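You operate a simulated robot arm through the tools that you are given. There is no shell and no other tool.

The job below is to be done with a simulated robot arm. You get a single attempt, and the scene is never put back.

JOB
Put things in order on the top of the middle bench. At the end: the green spring stands on top of the brown wooden block; the injector from the top of the middle bench stands where the grey pin stood; the white block is on the blue plate; the grey pin from the top of the middle bench stands where the white block stood; whatever was shut is shut again. Leave all else as you found it, and nothing knocked over.
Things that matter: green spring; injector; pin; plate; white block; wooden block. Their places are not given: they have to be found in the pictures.

Only the result counts: the job must be done as asked and must still hold three seconds after the hand-in. Knocking over, shifting, dropping, spilling or breaking anything else fails it.

ROBOT AND FRAMES
A 6-joint arm with a two-finger parallel gripper, fixed in place. Base frame: the origin is at the foot of the arm, x ahead of it, y to its left, z up; the work surface is at about z = 0. Lengths are in m, angles in degrees, forces in N, time in s.
With the tool pointing down near the work surface it reaches from about 0.16 to 0.42 m from the base axis. Its first joint turns from -66.0 to 66.0 degrees. Payload 1.57 kg.
The tool frame sits at the grasp point between the pads (the TCP): z along the fingers, y along the line on which they close. The tips reach 0.03 m beyond it. Largest opening 0.08 m; finger width 0.017, thickness 0.012; the body of the gripper, 0.04 by 0.082 m, starts 0.08 m behind the TCP.
Orientation is told as [roll, pitch, yaw] about the base's x, y, z axes, in that order, counted from this pose: with the fingers straight down and closing along the base's y, the tool's x points along the base's -x, its y along +y and its z along -z.

CONTROLS
- The arm moves only by the tool move_arm. Its arguments are lists of equal length, an entry for each row: "angular": the turn, a rotation vector about the tool's x, y, z in degrees, a list of three; "delta_pos": the shift along the tool's x, y, z in m, a list of three; "fingers": the closure in counts, from 0 (fully open) to 255 (shut). In form: {"angular": [[wx, wy, wz], ...], "delta_pos": [[dx, dy, dz], ...], "fingers": [fingers, ...]}. A call has 1 to 20 rows; each row is the pose to reach, as a shift and turn from the pose commanded when the call began, along the tool's axes at that moment. A row lasts 0.2 s, in which the tool goes at most 0.05 m and 8.6 degrees; a call with a longer step from one row to the next is refused whole, and so is a gripper value outside its range. Where a pose cannot be reached the arm comes as near as it can. A force on the tool above 40 N (or 10 N above the force at the start of the call, whichever is more), or a blocked arm, ends the call early, and 0.2 s more pass. Each finger travels about 0.153 m/s and halts on what it meets, pressing with about 37 N; the grip force reading is that of the motor and also rises with nothing between the fingers. The clock runs only during rows and for 0.2 s after the last one: add rows that repeat a pose to give the fingers time. The reply holds the time, the measured pose of the TCP, the force on the tool along the base axes, the opening and the grip force, in the units named above and with some noise, with the torque about the TCP (base axes, N m) and any sound that the robot's microphone picked up.
- Cameras (640 x 400 px; columns grow to the right, rows downward): "scene" is fixed at [0.0479, -0.3326, 0.4106]; the picture's right is [0.81, -0.59, 0.00], its down [-0.40, -0.55, -0.73] and it looks along [0.43, 0.59, -0.68] (base axes); focal length 216 px, centre (320, 200). "wrist" rides on the gripper at [0.072, -0.007, -0.122] in the tool frame; the picture's right is [0.09, 1.00, 0.00], its down [-0.84, 0.08, -0.54] and it looks along [-0.54, 0.05, 0.84] (tool axes); focal length 238 px, centre (320, 200).
- capture(camera): a new picture of that camera. No time passes.
- locate(camera, pixels): for up to 12 pixels [column, row] of the newest picture of that camera ("zoom" is the newest enlarged one), the place [x, y, z] in the base frame of the surface seen there, good to about 0.002 m. No time passes.
- enlarge(camera, box): a new picture of the part [left, top, right, bottom] of that camera's present view, enlarged. No time passes.
- job_done(): hands the job in; it is judged then, once.

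Leave the gripper open and the arm clear of the work at the hand-in unless told otherwise.

The tools are called after "Request:" as name(argument=value, ...) on one line, values as JSON. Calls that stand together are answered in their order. move_arm: Moves the arm, as the interface text tells. Its arguments: {"type":"object","properties":{"angular":{"type":"array","items":{"type":"array","items":{"type":"number"}}},"delta_pos":{"type":"array","items":{"type":"array","items":{"type":"number"}}},"fingers":{"type":"array","items":{"type":"number"}}},"required":["angular","delta_pos","fingers"]} The other tools are called the same way: capture (camera) takes a picture; locate (camera, pixels) gives the place of the surface under pixels of a picture; enlarge (camera, box) takes an enlarged picture of a part of a camera's view; job_done () hands the job in.

At the start:

```text
clock: 0.0
ee_pos: [0.272, 0.0223, 0.2484]
tcp_rot: [-0.1, -0.1, -0.1]
contact_force: [0.0, 0.0, -0.1]
ft_torque: [0.03, -0.03, 0.01]
gripper_width: 0.0805
grasp_force: 0.0
```

scene: 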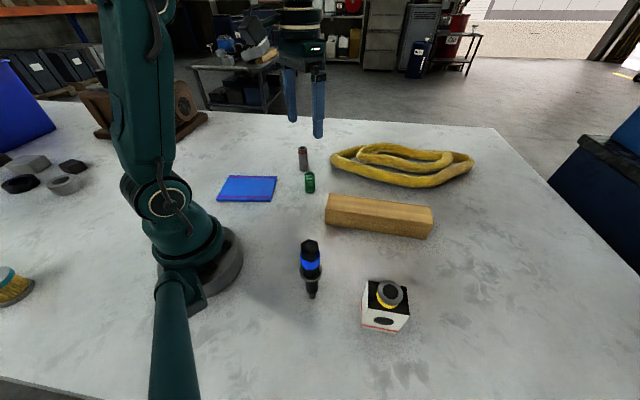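
wrist: 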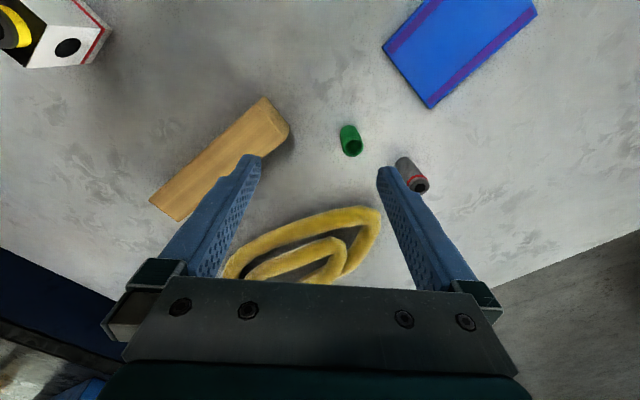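

I see the blue plate (around 248,188), the green spring (310,182), the grey pin (303,158), the wooden block (380,215), the injector (311,270) and the white block with something on top (388,300). I'll enlarge these areas to look closer.

Request:
enlarge(camera="scene", box=[200, 130, 360, 230])

Request:
enlarge(camera="scene", box=[280, 230, 440, 330])

Request:
enlarge(camera="wrist", box=[0, 0, 160, 100])

Request:
locate(camera="scene", pixels=[[303, 150], [304, 169], [310, 174], [310, 190], [311, 243], [311, 296], [390, 285], [248, 188], [225, 178], [277, 178], [217, 200], [271, 201]])

Request:
locate(camera="wrist", pixels=[[265, 98], [288, 135], [152, 200], [175, 218], [68, 47], [104, 30], [30, 60], [350, 145], [418, 185], [425, 105], [385, 45], [535, 12]])

```text
4.00 times, centred on (280, 180) of scene
```

zoom: 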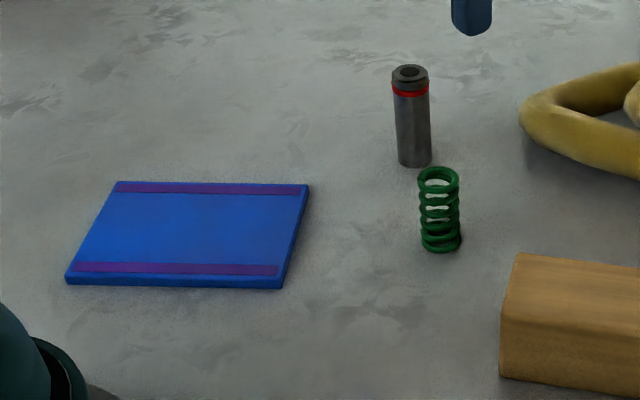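

```text
4.00 times, centred on (360, 280) of scene
```

zoom: 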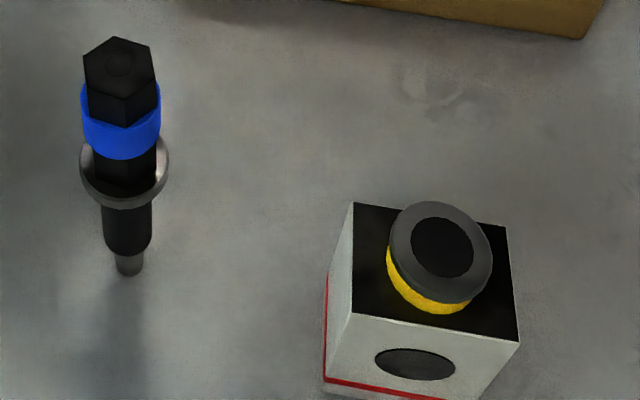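

```text
4.00 times, centred on (80, 50) of wrist
```

zoom: 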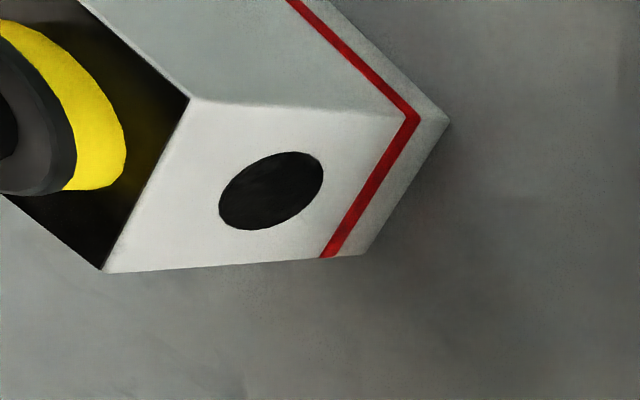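

```text
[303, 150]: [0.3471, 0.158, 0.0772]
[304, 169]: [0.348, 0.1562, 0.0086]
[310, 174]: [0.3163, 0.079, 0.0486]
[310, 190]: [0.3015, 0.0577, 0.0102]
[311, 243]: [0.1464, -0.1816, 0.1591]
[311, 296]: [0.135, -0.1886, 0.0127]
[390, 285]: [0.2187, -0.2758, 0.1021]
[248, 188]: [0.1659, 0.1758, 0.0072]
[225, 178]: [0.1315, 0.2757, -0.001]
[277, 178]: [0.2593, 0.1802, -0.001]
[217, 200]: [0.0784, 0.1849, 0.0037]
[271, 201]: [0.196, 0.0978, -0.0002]
```

```text
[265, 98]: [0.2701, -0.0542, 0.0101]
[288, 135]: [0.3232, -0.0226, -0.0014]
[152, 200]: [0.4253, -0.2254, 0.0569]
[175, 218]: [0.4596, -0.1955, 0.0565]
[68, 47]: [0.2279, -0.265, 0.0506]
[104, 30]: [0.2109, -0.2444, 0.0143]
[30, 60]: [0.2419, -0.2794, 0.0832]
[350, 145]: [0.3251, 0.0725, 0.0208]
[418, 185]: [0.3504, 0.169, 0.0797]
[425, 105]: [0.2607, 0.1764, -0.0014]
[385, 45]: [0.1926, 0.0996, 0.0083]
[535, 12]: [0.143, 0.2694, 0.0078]
```

The objects all stand upright. The white block carries a knob, or something that looks like one. I'll zoom tighter on each object and measure them one after another, starting with the white block.

Request:
enlarge(camera="scene", box=[350, 270, 430, 340])

Request:
locate(camera="zoom", pixels=[[320, 200], [140, 90], [480, 150], [500, 330], [130, 300], [100, 430], [440, 490], [320, 110], [300, 230], [60, 100], [300, 310], [300, 360]])

```text
5.71 times, centred on (390, 305) of scene
```

zoom: 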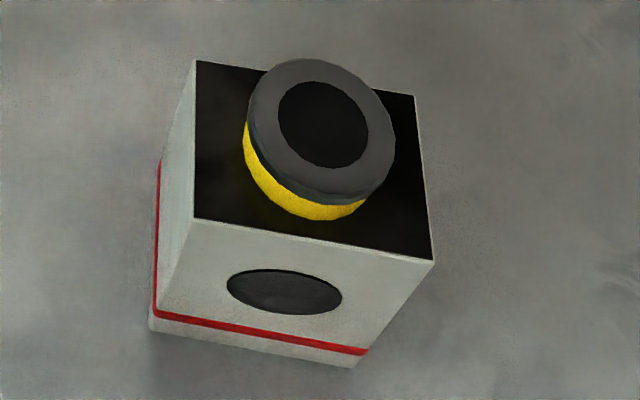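

```text
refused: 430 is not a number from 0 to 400
```

The zoom picture shows the block clearly. Its black top has corners at (195,60), (415,95), (433,262) and (195,218). I'll locate those corners, the knob and the base.

Request:
locate(camera="zoom", pixels=[[198, 64], [412, 98], [429, 257], [199, 216], [320, 125], [265, 75], [380, 170], [300, 215], [155, 318], [152, 328], [352, 364], [285, 290]])

Request:
enlarge(camera="scene", box=[285, 235, 335, 305])

```text
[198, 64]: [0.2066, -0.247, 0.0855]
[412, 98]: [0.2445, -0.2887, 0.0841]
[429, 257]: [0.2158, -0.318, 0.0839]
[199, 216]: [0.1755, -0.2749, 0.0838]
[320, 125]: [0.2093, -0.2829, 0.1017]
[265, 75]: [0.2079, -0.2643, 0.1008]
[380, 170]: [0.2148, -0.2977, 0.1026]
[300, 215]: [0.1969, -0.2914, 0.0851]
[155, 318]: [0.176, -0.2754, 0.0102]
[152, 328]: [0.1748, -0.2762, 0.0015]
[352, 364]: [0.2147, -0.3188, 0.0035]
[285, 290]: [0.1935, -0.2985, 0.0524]
```

```text
5.71 times, centred on (310, 270) of scene
```

zoom: 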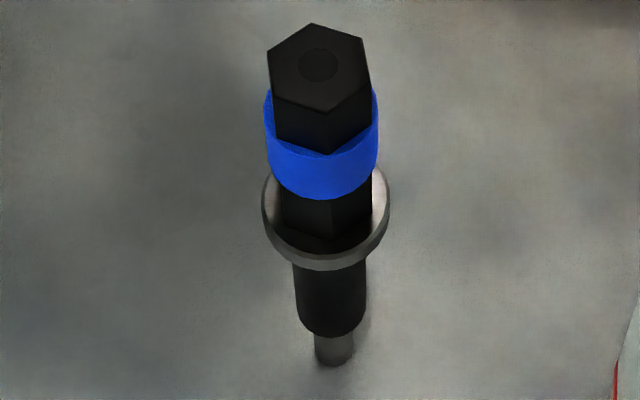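

White block: centre about (0.2105, -0.282), 0.058 × 0.042 in plan, 0.084 high, long side at about -47°. The zoom now shows the injector: hex top at (318,65), blue band, washer and a thin nozzle foot at (335,355). I'll locate points on it.

Request:
locate(camera="zoom", pixels=[[318, 65], [270, 52], [313, 26], [362, 40], [369, 78], [324, 110], [276, 95], [322, 180], [327, 262], [330, 320], [334, 345], [334, 363]])

Request:
enlarge(camera="scene", box=[285, 135, 335, 205])

```text
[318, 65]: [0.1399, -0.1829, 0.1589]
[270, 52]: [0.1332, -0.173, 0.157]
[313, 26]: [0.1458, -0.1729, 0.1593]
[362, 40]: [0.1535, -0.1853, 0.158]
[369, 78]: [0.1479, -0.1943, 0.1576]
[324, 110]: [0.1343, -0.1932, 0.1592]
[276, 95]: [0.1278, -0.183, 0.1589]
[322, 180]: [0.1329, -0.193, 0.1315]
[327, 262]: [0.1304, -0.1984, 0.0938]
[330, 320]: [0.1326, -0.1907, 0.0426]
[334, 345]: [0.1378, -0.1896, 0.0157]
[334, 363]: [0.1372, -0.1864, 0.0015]
```

```text
5.71 times, centred on (310, 170) of scene
```

zoom: 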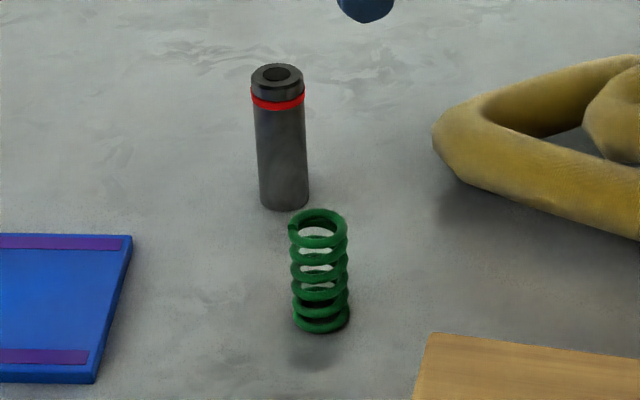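

Injector: axis about (0.1404, -0.1834), top at z 0.159, hex flats facing about 30°, blue band at z≈0.13, washer at z≈0.095. Next come the pin (top (277,72), foot (285,208)) and the spring (top (318,215), foot (322,330)).

Request:
locate(camera="zoom", pixels=[[276, 66], [258, 76], [296, 76], [277, 84], [280, 140], [284, 205], [261, 190], [307, 190], [318, 212], [318, 245], [292, 228], [345, 230]])

Request:
enlarge(camera="scene", box=[315, 170, 445, 250])

```text
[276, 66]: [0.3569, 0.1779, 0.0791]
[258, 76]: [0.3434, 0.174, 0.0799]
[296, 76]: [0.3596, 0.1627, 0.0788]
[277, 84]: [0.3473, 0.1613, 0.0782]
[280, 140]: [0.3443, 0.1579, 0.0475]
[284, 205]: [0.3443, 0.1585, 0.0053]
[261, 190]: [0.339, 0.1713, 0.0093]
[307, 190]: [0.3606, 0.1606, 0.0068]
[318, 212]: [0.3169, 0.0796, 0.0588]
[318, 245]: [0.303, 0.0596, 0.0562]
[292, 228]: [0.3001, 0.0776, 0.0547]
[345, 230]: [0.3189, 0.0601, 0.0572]
```

```text
4.92 times, centred on (380, 210) of scene
```

zoom: 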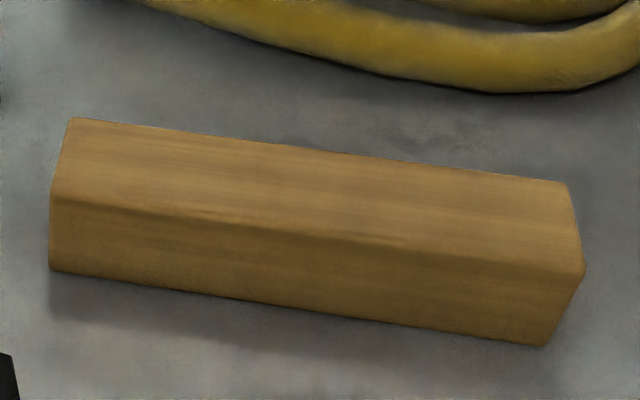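

Pin: axis about (0.351, 0.168), 0.079 high, about 0.023 across. Spring: axis about (0.310, 0.0695), 0.057 high. Now the wooden block's top and foot corners, then the plate.

Request:
locate(camera="zoom", pixels=[[72, 122], [56, 190], [562, 186], [580, 265], [320, 150], [310, 215], [310, 190], [52, 265], [540, 342], [180, 160], [440, 215], [310, 300]])

Request:
enlarge(camera="scene", box=[210, 165, 290, 215])

```text
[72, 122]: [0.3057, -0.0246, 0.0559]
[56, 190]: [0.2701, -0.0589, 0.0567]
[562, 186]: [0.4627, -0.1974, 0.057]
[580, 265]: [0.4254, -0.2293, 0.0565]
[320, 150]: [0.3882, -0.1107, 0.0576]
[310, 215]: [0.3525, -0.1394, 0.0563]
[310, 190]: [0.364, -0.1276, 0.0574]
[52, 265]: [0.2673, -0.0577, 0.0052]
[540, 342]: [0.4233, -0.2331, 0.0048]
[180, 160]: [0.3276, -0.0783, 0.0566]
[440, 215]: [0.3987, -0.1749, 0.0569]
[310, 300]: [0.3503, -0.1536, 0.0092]
```

```text
8.00 times, centred on (250, 190) of scene
```

zoom: 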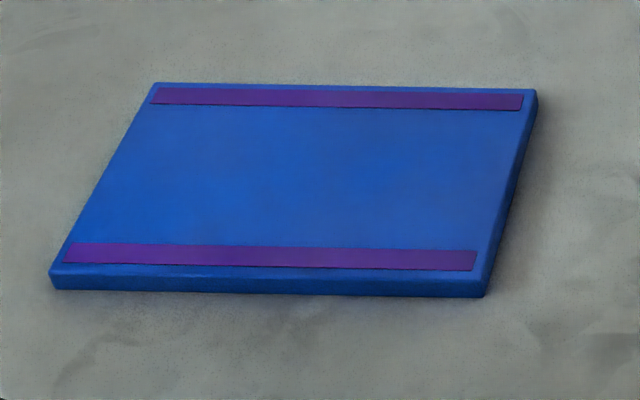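

Wooden block: top centre (0.366, -0.1275), z 0.057, flat. Now the plate corners.

Request:
locate(camera="zoom", pixels=[[156, 85], [532, 92], [53, 268], [482, 280], [320, 180], [200, 200], [420, 200], [320, 95], [300, 258]])

Request:
enlarge(camera="scene", box=[0, 60, 240, 210])

Request:
enlarge(camera="scene", box=[180, 0, 500, 200])

```text
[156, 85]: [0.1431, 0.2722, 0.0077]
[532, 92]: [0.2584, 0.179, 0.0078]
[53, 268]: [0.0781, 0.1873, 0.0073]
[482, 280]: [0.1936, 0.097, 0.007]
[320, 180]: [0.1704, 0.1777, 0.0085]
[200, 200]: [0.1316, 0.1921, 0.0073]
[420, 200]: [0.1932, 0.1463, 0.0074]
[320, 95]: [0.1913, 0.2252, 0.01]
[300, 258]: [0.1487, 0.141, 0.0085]
```

```text
2.67 times, centred on (120, 135) of scene
```

zoom: 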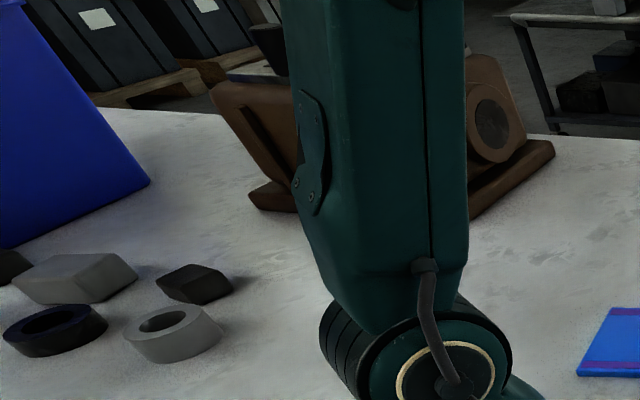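

```text
2.00 times, centred on (340, 100) of scene
```

zoom: 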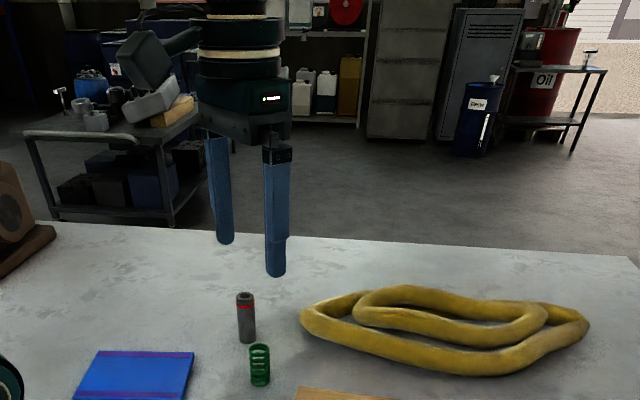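

The plate's centre is (0.168, 0.184), top z 0.0075. Nothing that is shut needs opening. I'll start with the green spring as the easiest piece: move above it at (0.310, 0.0695), z 0.12, with the gripper open.

Request:
move_arm(angular=[[0, 0, 0], [0, 0, 0], [0, 0, 0], [0, 0, 0], [0, 0, 0], [0, 0, 0]], delta_pos=[[-0.0095, 0.0118, 0.025], [-0.019, 0.0236, 0.05], [-0.0285, 0.0354, 0.075], [-0.038, 0.0472, 0.1], [-0.038, 0.0472, 0.128], [-0.038, 0.0472, 0.128]], fingers=[0, 0, 0, 0, 0, 0])

Request:
capture(camera="wrist")

Request:
capture(camera="scene")

```text
clock: 1.4
ee_pos: [0.3114, 0.069, 0.1194]
tcp_rot: [0.1, 0.0, 0.0]
contact_force: [0.4, 0.6, -0.4]
ft_torque: [0.02, 0.01, 0.04]
gripper_width: 0.0801
grasp_force: 0.0
```

```text
taken
```

wrist: 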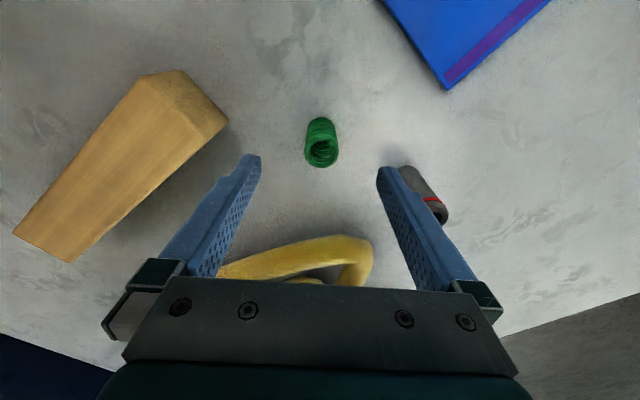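

```text
taken
```

scene: 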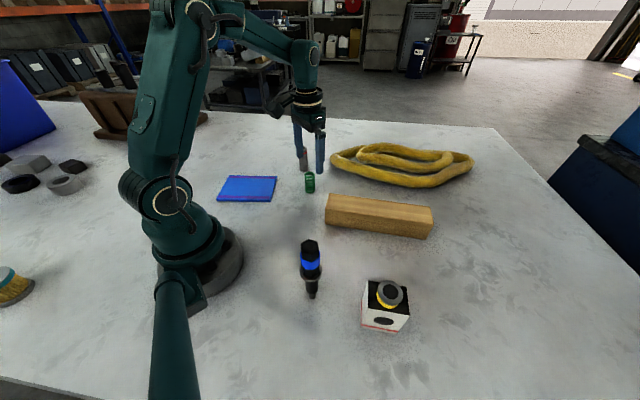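

The spring's open top is at about (321,151) in the wrist picture. I'll locate its rim, the pin's top and the nearby hose edge to check clearance before going down.

Request:
enlarge(camera="wrist", box=[280, 100, 360, 180])

Request:
locate(camera="wrist", pixels=[[307, 148], [337, 148], [322, 137], [322, 165], [412, 172], [440, 215], [445, 195], [342, 240], [365, 245], [325, 240], [270, 255], [300, 245]])

```text
5.00 times, centred on (320, 140) of wrist
```

zoom: 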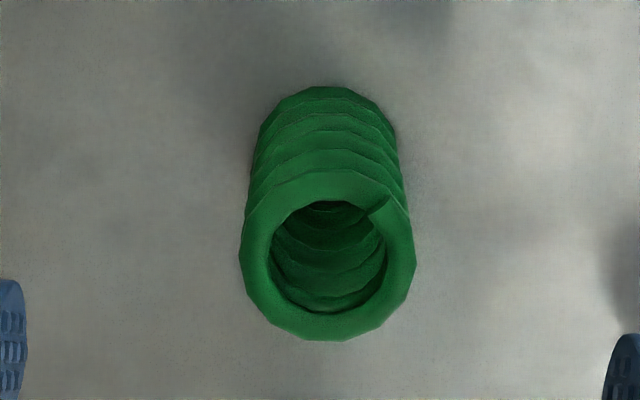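

```text
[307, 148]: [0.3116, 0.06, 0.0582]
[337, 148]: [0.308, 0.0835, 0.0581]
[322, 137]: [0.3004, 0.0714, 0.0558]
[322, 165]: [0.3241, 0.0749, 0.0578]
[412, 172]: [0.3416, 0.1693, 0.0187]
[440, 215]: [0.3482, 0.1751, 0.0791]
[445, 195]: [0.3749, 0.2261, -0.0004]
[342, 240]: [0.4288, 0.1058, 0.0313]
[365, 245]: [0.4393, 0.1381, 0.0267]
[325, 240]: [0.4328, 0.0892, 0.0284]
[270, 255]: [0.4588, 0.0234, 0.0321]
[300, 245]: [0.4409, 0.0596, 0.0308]
```

The rim puts the spring at about (0.311, 0.0705), and the surroundings are clear. I'll shift 1.5 mm in y, go down to z 0.040, then close.

Request:
move_arm(angular=[[0, 0, 0], [0, 0, 0], [0, 0, 0], [0, 0, 0], [0, 0, 0], [0, 0, 0], [0, 0, 0], [0, 0, 0], [0, 0, 0]], delta_pos=[[0, 0.0015, 0.02], [0, 0.0015, 0.04], [0, 0.0015, 0.06], [0, 0.0015, 0.079], [0, 0.0015, 0.079], [0, 0.0015, 0.079], [0, 0.0015, 0.079], [0, 0.0015, 0.079], [0, 0.0015, 0.079]], fingers=[0, 0, 0, 0, 0, 120, 255, 255, 255])

Request:
capture(camera="wrist")

```text
clock: 3.4
ee_pos: [0.3122, 0.072, 0.0422]
tcp_rot: [0.0, 0.0, 0.0]
contact_force: [0.0, -0.2, 0.1]
ft_torque: [-0.02, -0.02, -0.03]
gripper_width: 0.0279
grasp_force: 37.0
```

```text
taken
```

wrist: 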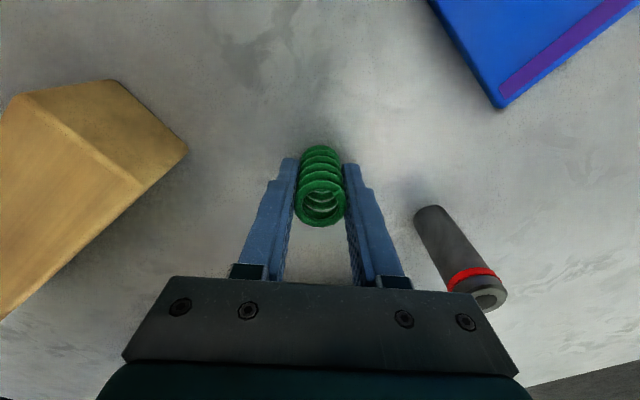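

The spring is held (width 0.028, 37 N). I'll lift it straight up 0.10 and then carry it over the wooden block's centre (0.366, -0.1275).

Request:
move_arm(angular=[[0, 0, 0], [0, 0, 0], [0, 0, 0], [0, 0, 0], [0, 0, 0], [0, 0, 0], [0, 0, 0], [0, 0, 0], [0, 0, 0], [0, 0, 0], [0, 0, 0], [0, 0, 0]], delta_pos=[[0, 0, -0.02], [0, 0, -0.05], [0, 0, -0.08], [0, 0, -0.1], [-0.009, -0.033, -0.1], [-0.018, -0.0665, -0.1], [-0.027, -0.1, -0.1], [-0.036, -0.133, -0.1], [-0.045, -0.1665, -0.1], [-0.051, -0.19, -0.1], [-0.054, -0.1995, -0.1], [-0.054, -0.1995, -0.1]], fingers=[255, 255, 255, 255, 255, 255, 255, 255, 255, 255, 255, 255])

Request:
capture(camera="wrist")

Request:
capture(camera="scene")

```text
clock: 6.0
ee_pos: [0.3662, -0.1288, 0.1394]
tcp_rot: [0.1, 0.0, 0.1]
contact_force: [1.2, 0.3, -0.8]
ft_torque: [-0.02, 0.01, 0.01]
gripper_width: 0.0278
grasp_force: 37.1
```

```text
taken
```

wrist: 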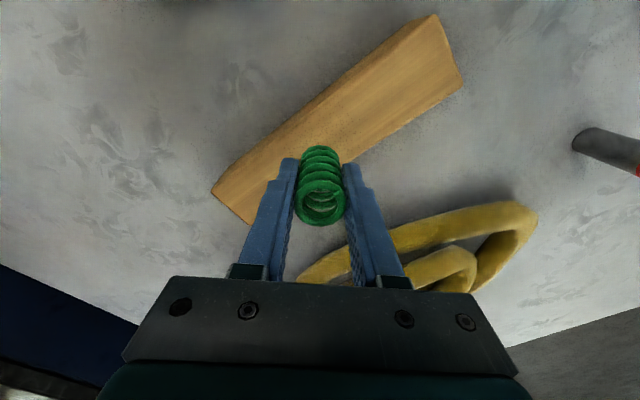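

```text
taken
```

scene: 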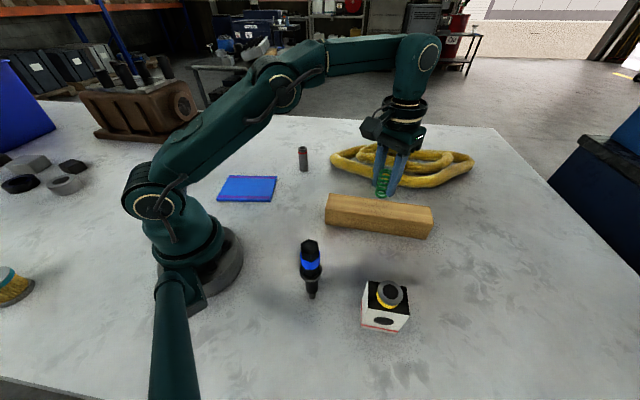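

The spring hangs over the block's centre at z 0.139. Its foot was 0.042 below the TCP, so it should touch at about z 0.099. I'll go down to about 0.101 and read the force.

Request:
move_arm(angular=[[0, 0, 0], [0, 0, 0], [0, 0, 0], [0, 0, 0]], delta_pos=[[0, 0.001, 0.015], [0, 0.001, 0.03], [0, 0.001, 0.038], [0, 0.001, 0.038]], fingers=[255, 255, 255, 255])

Request:
enlarge(camera="scene", box=[340, 140, 440, 240])

```text
clock: 7.0
ee_pos: [0.3648, -0.1288, 0.1026]
tcp_rot: [-0.1, 0.1, 0.0]
contact_force: [0.3, -0.5, -0.5]
ft_torque: [0.01, -0.02, 0.01]
gripper_width: 0.028
grasp_force: 37.1
```

```text
4.00 times, centred on (390, 190) of scene
```

zoom: 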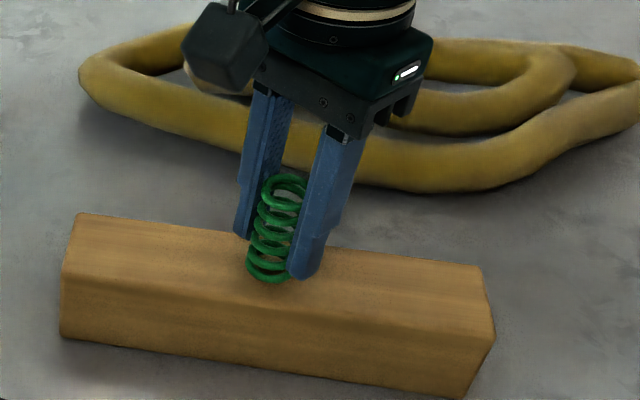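

No contact yet. I'll creep down 3 mm in small steps and watch the force.

Request:
move_arm(angular=[[0, 0, 0], [0, 0, 0], [0, 0, 0], [0, 0, 0]], delta_pos=[[0, 0, 0.001], [0, 0, 0.002], [0, 0, 0.003], [0, 0, 0.003]], fingers=[255, 255, 255, 255])

Request:
enlarge(camera="scene", box=[360, 170, 410, 220])

```text
clock: 8.0
ee_pos: [0.3638, -0.1271, 0.1011]
tcp_rot: [-0.1, 0.0, 0.0]
contact_force: [-0.4, 1.4, 3.2]
ft_torque: [0.02, 0.01, 0.01]
gripper_width: 0.0279
grasp_force: 37.0
```

```text
8.00 times, centred on (385, 195) of scene
```

zoom: 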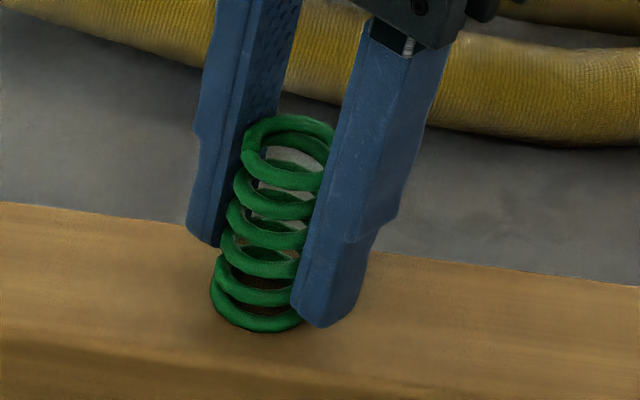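

The force reads +3.2 N upward, so the spring is standing on the block. I'll open the fingers, wait, and then rise straight up.

Request:
move_arm(angular=[[0, 0, 0], [0, 0, 0], [0, 0, 0], [0, 0, 0], [0, 0, 0]], delta_pos=[[0, 0, 0], [0, 0, 0], [0, 0, 0], [0, 0, 0], [0, 0, 0]], fingers=[150, 120, 60, 0, 0])

Request:
move_arm(angular=[[0, 0, 0], [0, 0, 0], [0, 0, 0], [0, 0, 0], [0, 0, 0], [0, 0, 0]], delta_pos=[[0, 0, -0.01], [0, 0, -0.03], [0, 0, -0.06], [0, 0, -0.09], [0, 0, -0.12], [0, 0, -0.12]], fingers=[0, 0, 0, 0, 0, 0])

Request:
capture(camera="scene")

```text
clock: 9.2
ee_pos: [0.3648, -0.1289, 0.0991]
tcp_rot: [0.0, 0.0, 0.0]
contact_force: [0.4, -0.1, -0.4]
ft_torque: [-0.03, -0.02, 0.02]
gripper_width: 0.08
grasp_force: 0.1
```

```text
clock: 10.6
ee_pos: [0.3472, -0.1235, 0.2047]
tcp_rot: [0.0, 0.1, 0.0]
contact_force: [-0.5, 0.0, 0.0]
ft_torque: [0.01, 0.01, 0.0]
gripper_width: 0.0801
grasp_force: 0.0
out of reach, approached as far as the arm can: row 4, 5, 6
```

```text
taken
```

scene: 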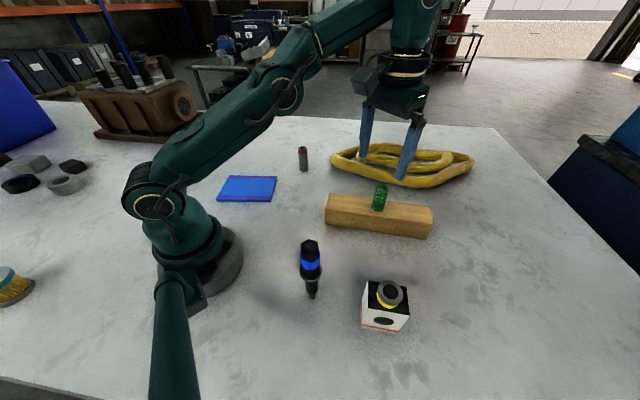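

The spring stands on the wooden block. The arm's height is limited at this radius, so the pose stopped short of the request at (0.347, -0.1235, 0.205). Next I'll move over the white block at (0.2105, -0.282), turning yaw by -47°, and stay high at about z 0.19.

Request:
move_arm(angular=[[0, 0, 5.9], [0, 0, 11.8], [0, 0, 17.6], [0, 0, 23.5], [0, 0, 29.4], [0, 0, 35.2], [0, 0, 41.1], [0, 0, 47], [0, 0, 47]], delta_pos=[[0.0171, -0.0198, 0], [0.0342, -0.0396, 0], [0.0513, -0.0594, 0], [0.0684, -0.0792, 0], [0.0854, -0.099, 0], [0.1025, -0.1189, 0], [0.1196, -0.1387, 0], [0.1367, -0.1585, 0.005], [0.1367, -0.1585, 0.005]], fingers=[0, 0, 0, 0, 0, 0, 0, 0, 0])

Request:
capture(camera="wrist")

Request:
capture(camera="scene")

```text
clock: 12.6
ee_pos: [0.2098, -0.2838, 0.2007]
tcp_rot: [0.0, 0.0, -47.1]
contact_force: [0.4, 0.6, 0.5]
ft_torque: [0.02, -0.01, 0.01]
gripper_width: 0.08
grasp_force: 0.0
```

```text
taken
```

wrist: 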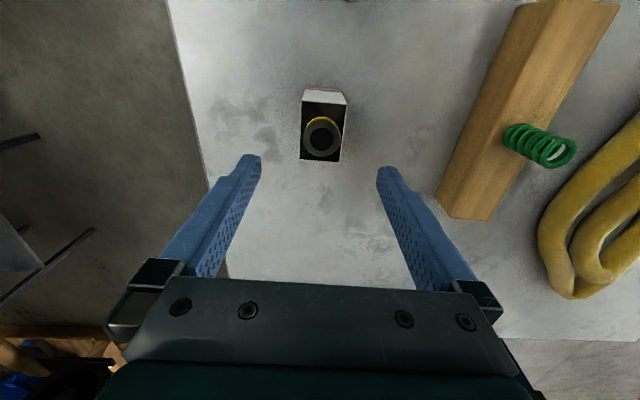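

```text
taken
```

scene: 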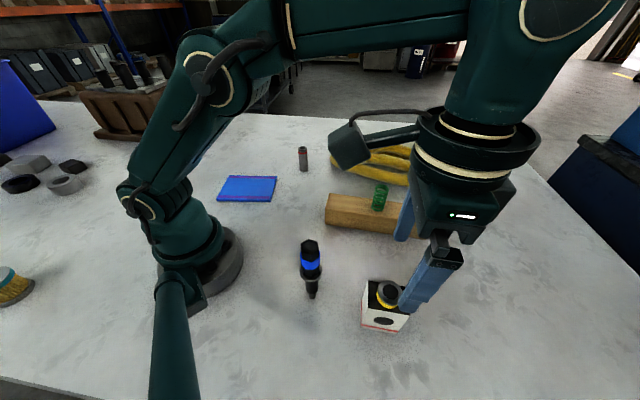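

I'm above the white block. The wrist camera head sits on the base side of the gripper, near the injector, so I want a precise grasp. I'll zoom into the block top in the wrist picture and measure its corners.

Request:
enlarge(camera="wrist", box=[280, 75, 380, 175])

Request:
locate(camera="wrist", pixels=[[305, 103], [346, 106], [302, 157], [339, 160], [308, 89], [341, 94], [321, 138], [321, 116], [315, 96], [565, 155], [510, 135]])

```text
4.00 times, centred on (330, 125) of wrist
```

zoom: 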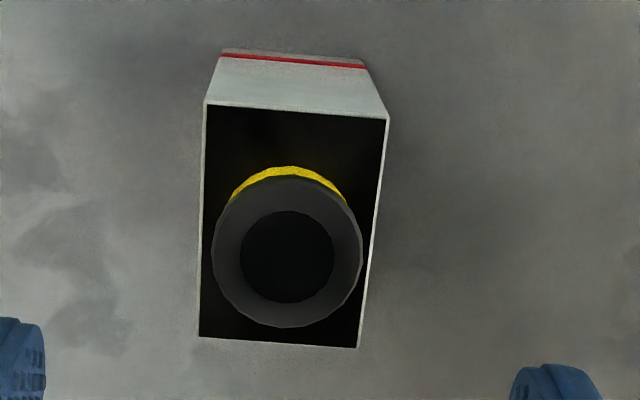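

```text
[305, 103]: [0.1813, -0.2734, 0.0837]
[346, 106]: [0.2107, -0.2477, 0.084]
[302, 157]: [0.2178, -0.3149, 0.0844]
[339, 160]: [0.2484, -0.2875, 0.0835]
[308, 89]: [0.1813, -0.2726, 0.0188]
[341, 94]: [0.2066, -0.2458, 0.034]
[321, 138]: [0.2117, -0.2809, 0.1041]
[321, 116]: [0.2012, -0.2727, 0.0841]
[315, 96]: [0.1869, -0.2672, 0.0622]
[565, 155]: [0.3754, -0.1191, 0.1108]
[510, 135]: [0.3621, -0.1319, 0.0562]
```

The block centre, averaged over both cameras, is (0.2125, -0.2815), and its short side runs at about 42°. I'll shift 3 mm along tool y, turn 0.9° more, and go down to about z 0.068 without closing yet.

Request:
move_arm(angular=[[0, 0, 0.9], [0, 0, 0.9], [0, 0, 0.9], [0, 0, 0.9], [0, 0, 0.9], [0, 0, 0.9], [0, 0, 0.9]], delta_pos=[[0, 0.003, 0.02], [0, 0.003, 0.045], [0, 0.003, 0.07], [0, 0.003, 0.095], [0, 0.003, 0.115], [0, 0.003, 0.132], [0, 0.003, 0.132]], fingers=[0, 0, 0, 0, 0, 0, 0])

Request:
capture(camera="scene")

Request:
capture(camera="wrist")

```text
clock: 14.2
ee_pos: [0.2127, -0.2804, 0.068]
tcp_rot: [0.0, 0.0, -47.9]
contact_force: [0.7, 0.1, -0.4]
ft_torque: [-0.02, -0.01, 0.01]
gripper_width: 0.08
grasp_force: 0.0
```

```text
taken
```

scene: 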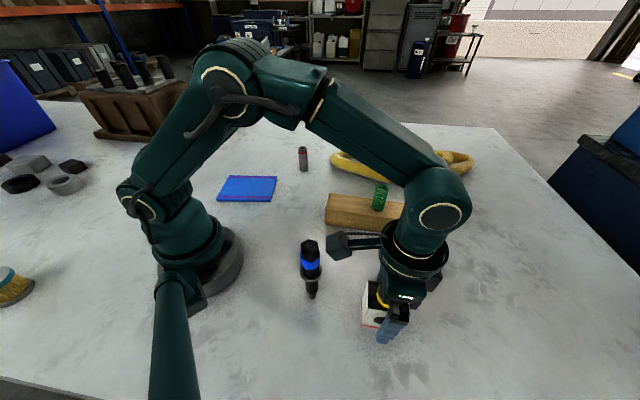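

```text
taken
```

wrist: 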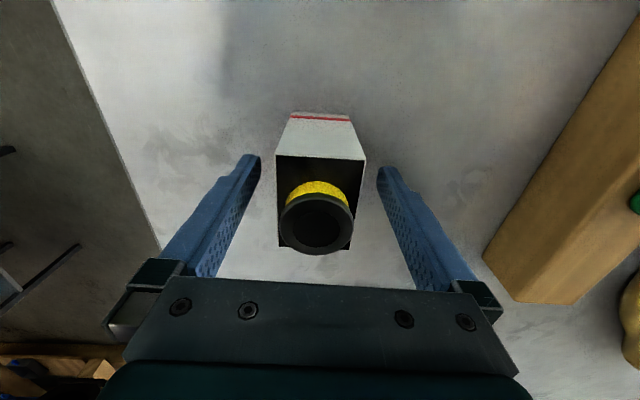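

The fingers straddle the block evenly and the camera head clears the injector. Closing now.

Request:
move_arm(angular=[[0, 0, 0], [0, 0, 0], [0, 0, 0], [0, 0, 0], [0, 0, 0]], delta_pos=[[0, 0, 0], [0, 0, 0], [0, 0, 0], [0, 0, 0], [0, 0, 0]], fingers=[70, 120, 255, 255, 255])

Request:
capture(camera="wrist")

```text
clock: 15.4
ee_pos: [0.2132, -0.2811, 0.0682]
tcp_rot: [0.1, -0.1, -47.9]
contact_force: [-1.0, -0.7, -0.1]
ft_torque: [-0.05, 0.06, -0.01]
gripper_width: 0.0439
grasp_force: 37.2
```

```text
taken
```

wrist: 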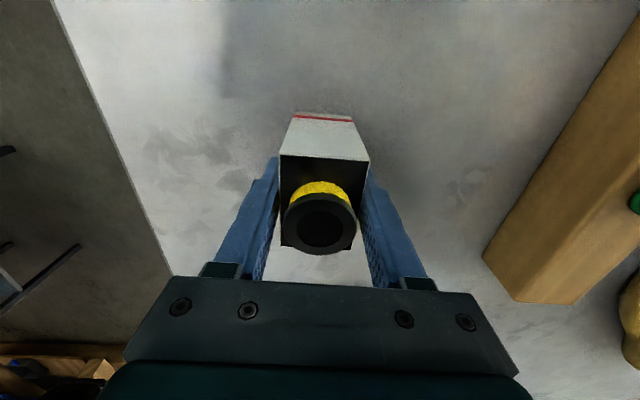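

The block is held at width 0.044. First I'll lift straight up 0.13 so it clears everything, without turning.

Request:
move_arm(angular=[[0, 0, 0], [0, 0, 0], [0, 0, 0], [0, 0, 0], [0, 0, 0], [0, 0, 0], [0, 0, 0]], delta_pos=[[0, 0, -0.01], [0, 0, -0.03], [0, 0, -0.055], [0, 0, -0.08], [0, 0, -0.105], [0, 0, -0.13], [0, 0, -0.13]], fingers=[255, 255, 255, 255, 255, 255, 255])

Request:
capture(camera="scene")

```text
clock: 17.0
ee_pos: [0.2103, -0.2803, 0.1972]
tcp_rot: [0.0, -0.1, -47.8]
contact_force: [0.2, 0.3, -4.3]
ft_torque: [-0.01, 0.02, 0.01]
gripper_width: 0.0439
grasp_force: 37.1
```

```text
taken
```

scene: 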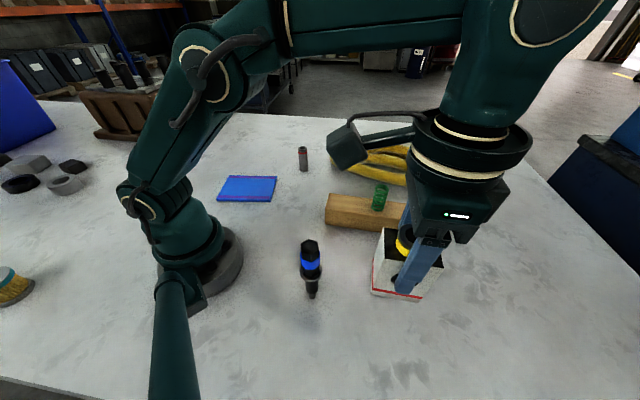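

The block came up cleanly (about 4.3 N). Next I'll swing it along an arc to over the plate's centre (0.169, 0.184), turning yaw from -48° to about +51°.

Request:
move_arm(angular=[[0, 0, -3.5], [0, 0, -7.1], [0, 0, -14.1], [0, 0, -21.2], [0, 0, -28.3], [0, 0, -35.4], [0, 0, -42.4], [0, 0, -49.5], [0, 0, -56.6], [0, 0, -63.6], [0, 0, -70.7], [0, 0, -77.8], [0, 0, -84.9], [0, 0, -91.9], [0, 0, -99], [0, 0, -99]], delta_pos=[[0.0034, 0.0217, 0], [0.0069, 0.0433, 0], [0.0185, 0.085, 0], [0.035, 0.124, 0], [0.0559, 0.1597, 0], [0.0806, 0.1919, 0], [0.1087, 0.2199, 0], [0.1395, 0.2434, 0], [0.1722, 0.2624, 0], [0.2063, 0.2767, 0], [0.2411, 0.2861, 0], [0.2759, 0.2908, 0], [0.3102, 0.291, 0], [0.3434, 0.2867, 0], [0.3748, 0.2785, 0], [0.3748, 0.2785, 0]], fingers=[255, 255, 255, 255, 255, 255, 255, 255, 255, 255, 255, 255, 255, 255, 255, 255])

Request:
capture(camera="scene")

Request:
capture(camera="wrist")

```text
clock: 20.4
ee_pos: [0.1671, 0.1843, 0.1991]
tcp_rot: [0.1, 0.0, 51.3]
contact_force: [-0.3, 0.2, -5.1]
ft_torque: [0.01, 0.01, -0.01]
gripper_width: 0.0436
grasp_force: 37.2
```

```text
taken
```

scene: 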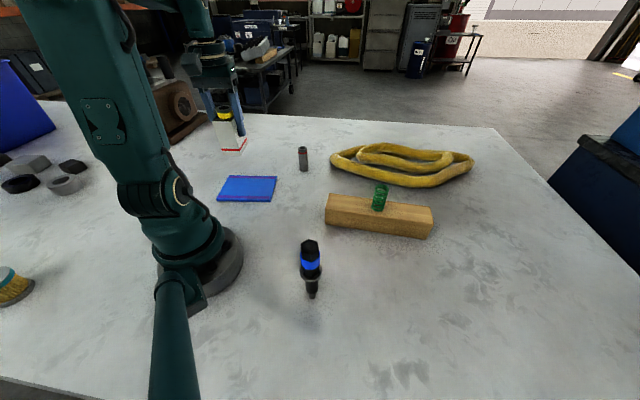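

```text
taken
```

wrist: 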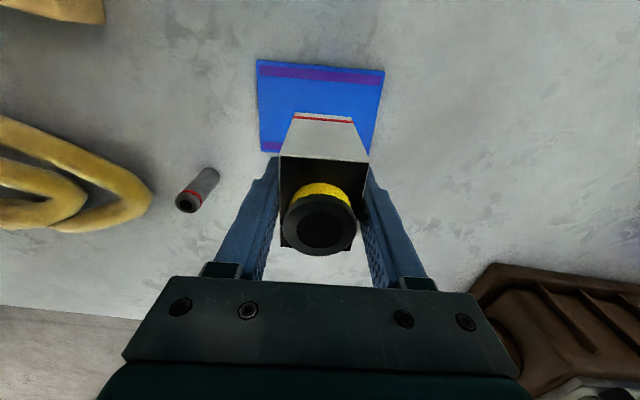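

The block is over the plate. It was gripped with the TCP at z 0.068, so on the plate it should touch at about z 0.076. I'll go down to about 0.081 first.

Request:
move_arm(angular=[[0, 0, 0], [0, 0, 0], [0, 0, 0], [0, 0, 0], [0, 0, 0], [0, 0, 0], [0, 0, 0]], delta_pos=[[0, 0, 0.02], [0, 0, 0.045], [0, 0, 0.07], [0, 0, 0.095], [0, 0, 0.11], [0, 0, 0.118], [0, 0, 0.118]], fingers=[255, 255, 255, 255, 255, 255, 255])

Request:
enlarge(camera="scene", box=[200, 140, 300, 215])

Request:
capture(camera="wrist")

```text
clock: 22.0
ee_pos: [0.1674, 0.1842, 0.0802]
tcp_rot: [-0.1, 0.0, 51.1]
contact_force: [0.3, -0.4, -4.4]
ft_torque: [-0.05, 0.0, 0.0]
gripper_width: 0.0438
grasp_force: 37.1
```

```text
5.33 times, centred on (250, 178) of scene
```

zoom: 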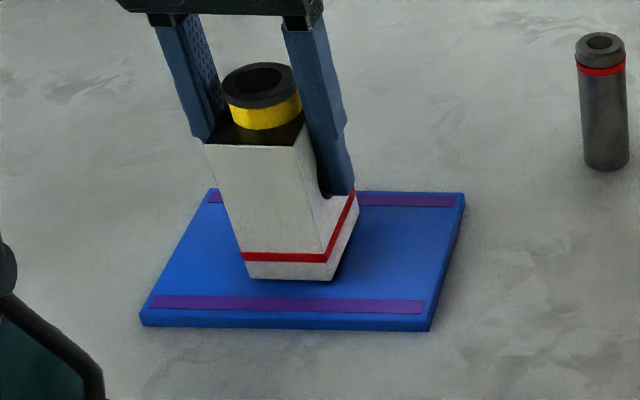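

```text
taken
```

wrist: 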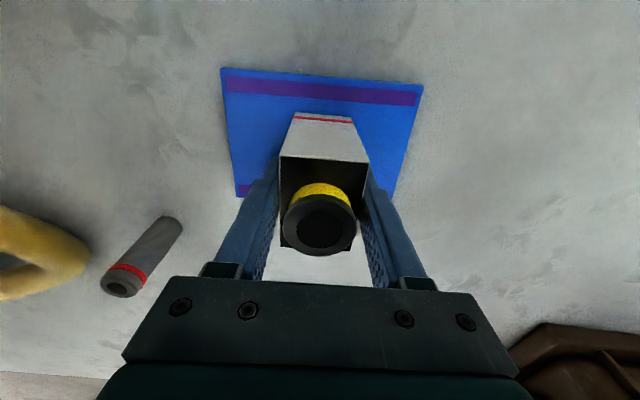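

The block is well centred over the plate, a few millimetres above it. I'll creep down 1 mm per row.

Request:
move_arm(angular=[[0, 0, 0], [0, 0, 0], [0, 0, 0], [0, 0, 0], [0, 0, 0]], delta_pos=[[0, 0, 0.001], [0, 0, 0.002], [0, 0, 0.003], [0, 0, 0.004], [0, 0, 0.004]], fingers=[255, 255, 255, 255, 255])

Request:
enlarge(camera="scene", box=[220, 160, 280, 200])

```text
clock: 23.2
ee_pos: [0.1685, 0.185, 0.0774]
tcp_rot: [0.0, -0.2, 51.2]
contact_force: [-2.9, 0.7, 29.1]
ft_torque: [0.06, 0.14, 0.03]
gripper_width: 0.0437
grasp_force: 37.5
```

```text
10.00 times, centred on (250, 180) of scene
```

zoom: 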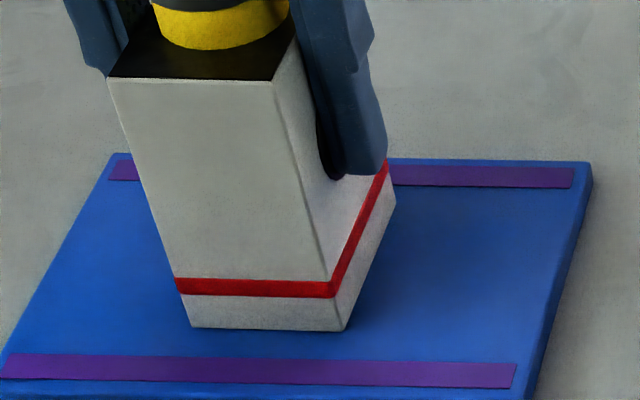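

Contact is firm, with 29 N upward. I'll ease up 1.5 mm to relieve it, then open slowly.

Request:
move_arm(angular=[[0, 0, 0], [0, 0, 0]], delta_pos=[[0, 0, -0.001], [0, 0, -0.0015]], fingers=[255, 255])

```text
clock: 23.8
ee_pos: [0.1671, 0.1833, 0.077]
tcp_rot: [0.0, 0.1, 51.2]
contact_force: [1.4, 1.1, 0.2]
ft_torque: [0.13, -0.15, -0.02]
gripper_width: 0.0437
grasp_force: 37.3
```

The force is now about 0, so the plate carries the weight. I'll open and rise.

Request:
move_arm(angular=[[0, 0, 0], [0, 0, 0], [0, 0, 0], [0, 0, 0], [0, 0, 0], [0, 0, 0], [0, 0, 0], [0, 0, 0], [0, 0, 0], [0, 0, 0], [0, 0, 0]], delta_pos=[[0, 0, 0], [0, 0, 0], [0, 0, 0], [0, 0, 0], [0, 0, -0.01], [0, 0, -0.03], [0, 0, -0.055], [0, 0, -0.08], [0, 0, -0.1], [0, 0, -0.12], [0, 0, -0.12]], fingers=[100, 50, 0, 0, 0, 0, 0, 0, 0, 0, 0])

Request:
capture(camera="scene")

Request:
capture(camera="wrist")

```text
clock: 26.2
ee_pos: [0.1679, 0.1831, 0.1976]
tcp_rot: [0.0, 0.0, 51.1]
contact_force: [-0.1, -0.1, -0.3]
ft_torque: [0.0, -0.01, 0.0]
gripper_width: 0.08
grasp_force: 0.1
```

```text
taken
```

scene: 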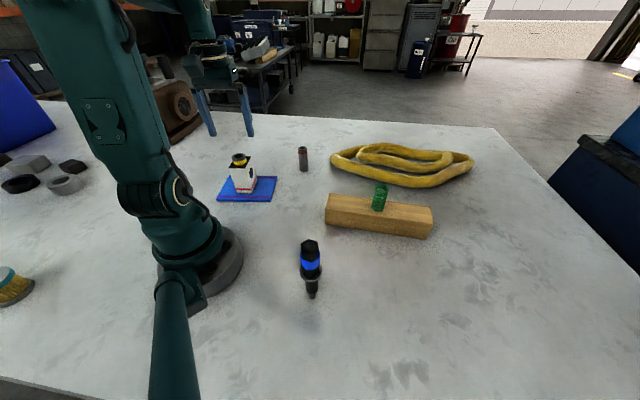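

```text
taken
```

wrist: 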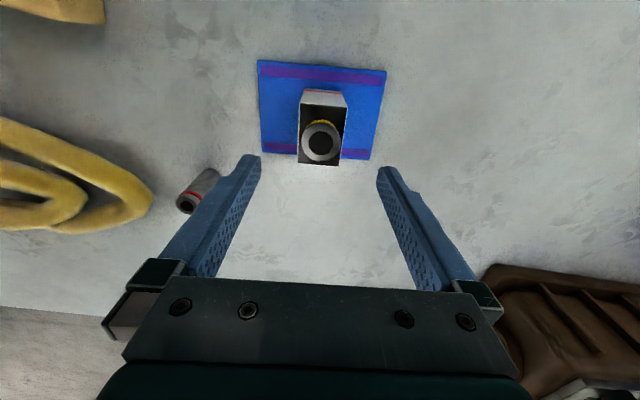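

The block stands on the plate and the plate has not moved. Next is the pin: I'll move above (0.351, 0.168), turning yaw to about 25°, at z ~0.165.

Request:
move_arm(angular=[[0, 0, 4.3], [0, 0, 8.7], [0, 0, 13], [0, 0, 17.3], [0, 0, 21.7], [0, 0, 26], [0, 0, 26]], delta_pos=[[-0.0172, -0.0253, 0], [-0.0344, -0.0507, 0], [-0.0517, -0.076, 0.005], [-0.0689, -0.1013, 0.015], [-0.0861, -0.1267, 0.025], [-0.1033, -0.152, 0.033], [-0.1033, -0.152, 0.033]], fingers=[0, 0, 0, 0, 0, 0, 0])

Request:
capture(camera="scene")

Request:
capture(camera="wrist")

```text
clock: 27.8
ee_pos: [0.3504, 0.1665, 0.1632]
tcp_rot: [0.0, 0.1, 25.1]
contact_force: [0.1, -0.4, -0.3]
ft_torque: [0.02, -0.01, -0.02]
gripper_width: 0.0801
grasp_force: 0.1
```

```text
taken
```

scene: 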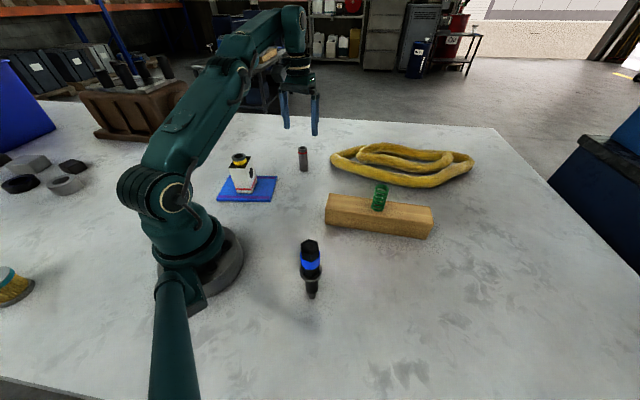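

```text
taken
```

wrist: 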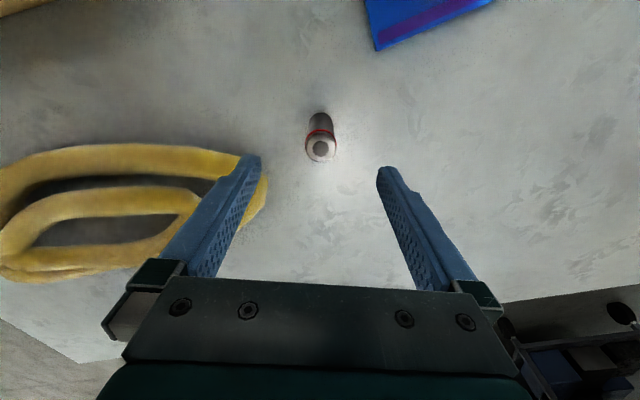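

The pin's top is at about (320,148) in the wrist picture. I'll measure its rim, and the closest hose points on the finger's side.

Request:
enlarge(camera="wrist", box=[296, 105, 344, 165])

Request:
locate(camera="wrist", pixels=[[307, 147], [334, 147], [320, 137], [320, 160], [320, 148], [262, 190], [255, 210], [238, 155], [200, 160], [320, 114]])

```text
6.67 times, centred on (320, 135) of wrist
```

zoom: 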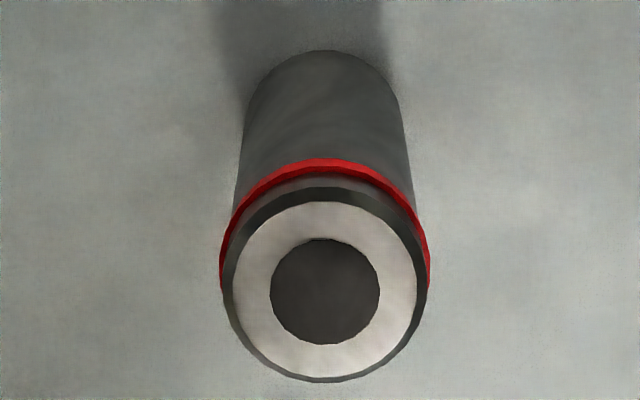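

```text
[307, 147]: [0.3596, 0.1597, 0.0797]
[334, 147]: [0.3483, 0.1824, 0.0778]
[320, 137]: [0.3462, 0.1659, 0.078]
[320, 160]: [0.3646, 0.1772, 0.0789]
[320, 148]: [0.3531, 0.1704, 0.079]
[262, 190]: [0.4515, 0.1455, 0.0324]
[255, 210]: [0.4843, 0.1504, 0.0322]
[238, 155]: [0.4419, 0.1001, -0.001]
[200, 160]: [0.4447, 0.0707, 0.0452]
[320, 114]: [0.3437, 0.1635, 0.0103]
```

Averaging both cameras, the pin is at about (0.3525, 0.1695). The fingers will clear the hose. I'll adjust by 3 mm, go down to z 0.050, then close.

Request:
move_arm(angular=[[0, 0, 0], [0, 0, 0], [0, 0, 0], [0, 0, 0], [0, 0, 0], [0, 0, 0], [0, 0, 0], [0, 0, 0], [0, 0, 0], [0, 0, 0]], delta_pos=[[-0.0032, 0.0018, 0.02], [-0.0032, 0.0018, 0.045], [-0.0032, 0.0018, 0.07], [-0.0032, 0.0018, 0.095], [-0.0032, 0.0018, 0.113], [-0.0032, 0.0018, 0.113], [-0.0032, 0.0018, 0.113], [-0.0032, 0.0018, 0.113], [-0.0032, 0.0018, 0.113], [-0.0032, 0.0018, 0.113]], fingers=[0, 0, 0, 0, 0, 0, 100, 255, 255, 255])

Request:
capture(camera="wrist")

Request:
capture(camera="scene")

```text
clock: 30.0
ee_pos: [0.3533, 0.1726, 0.0507]
tcp_rot: [-0.1, 0.0, 25.1]
contact_force: [1.2, -0.2, -1.5]
ft_torque: [0.09, 0.03, 0.01]
gripper_width: 0.0271
grasp_force: 37.2
```

```text
taken
```

wrist: 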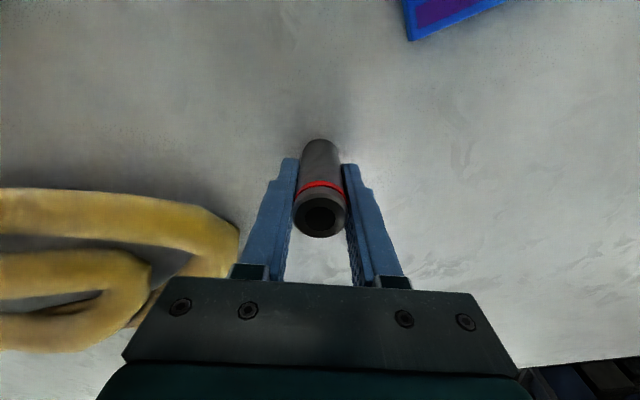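

```text
taken
```

scene: 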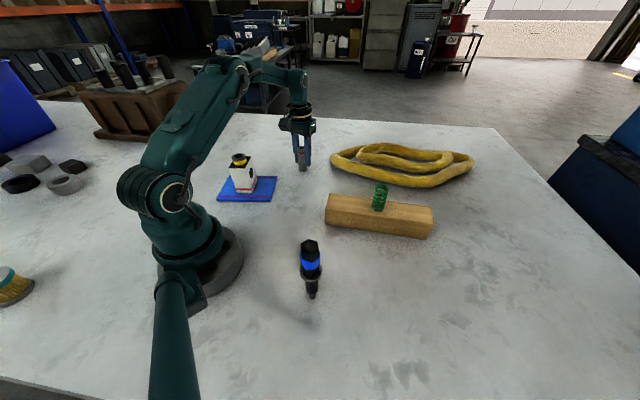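

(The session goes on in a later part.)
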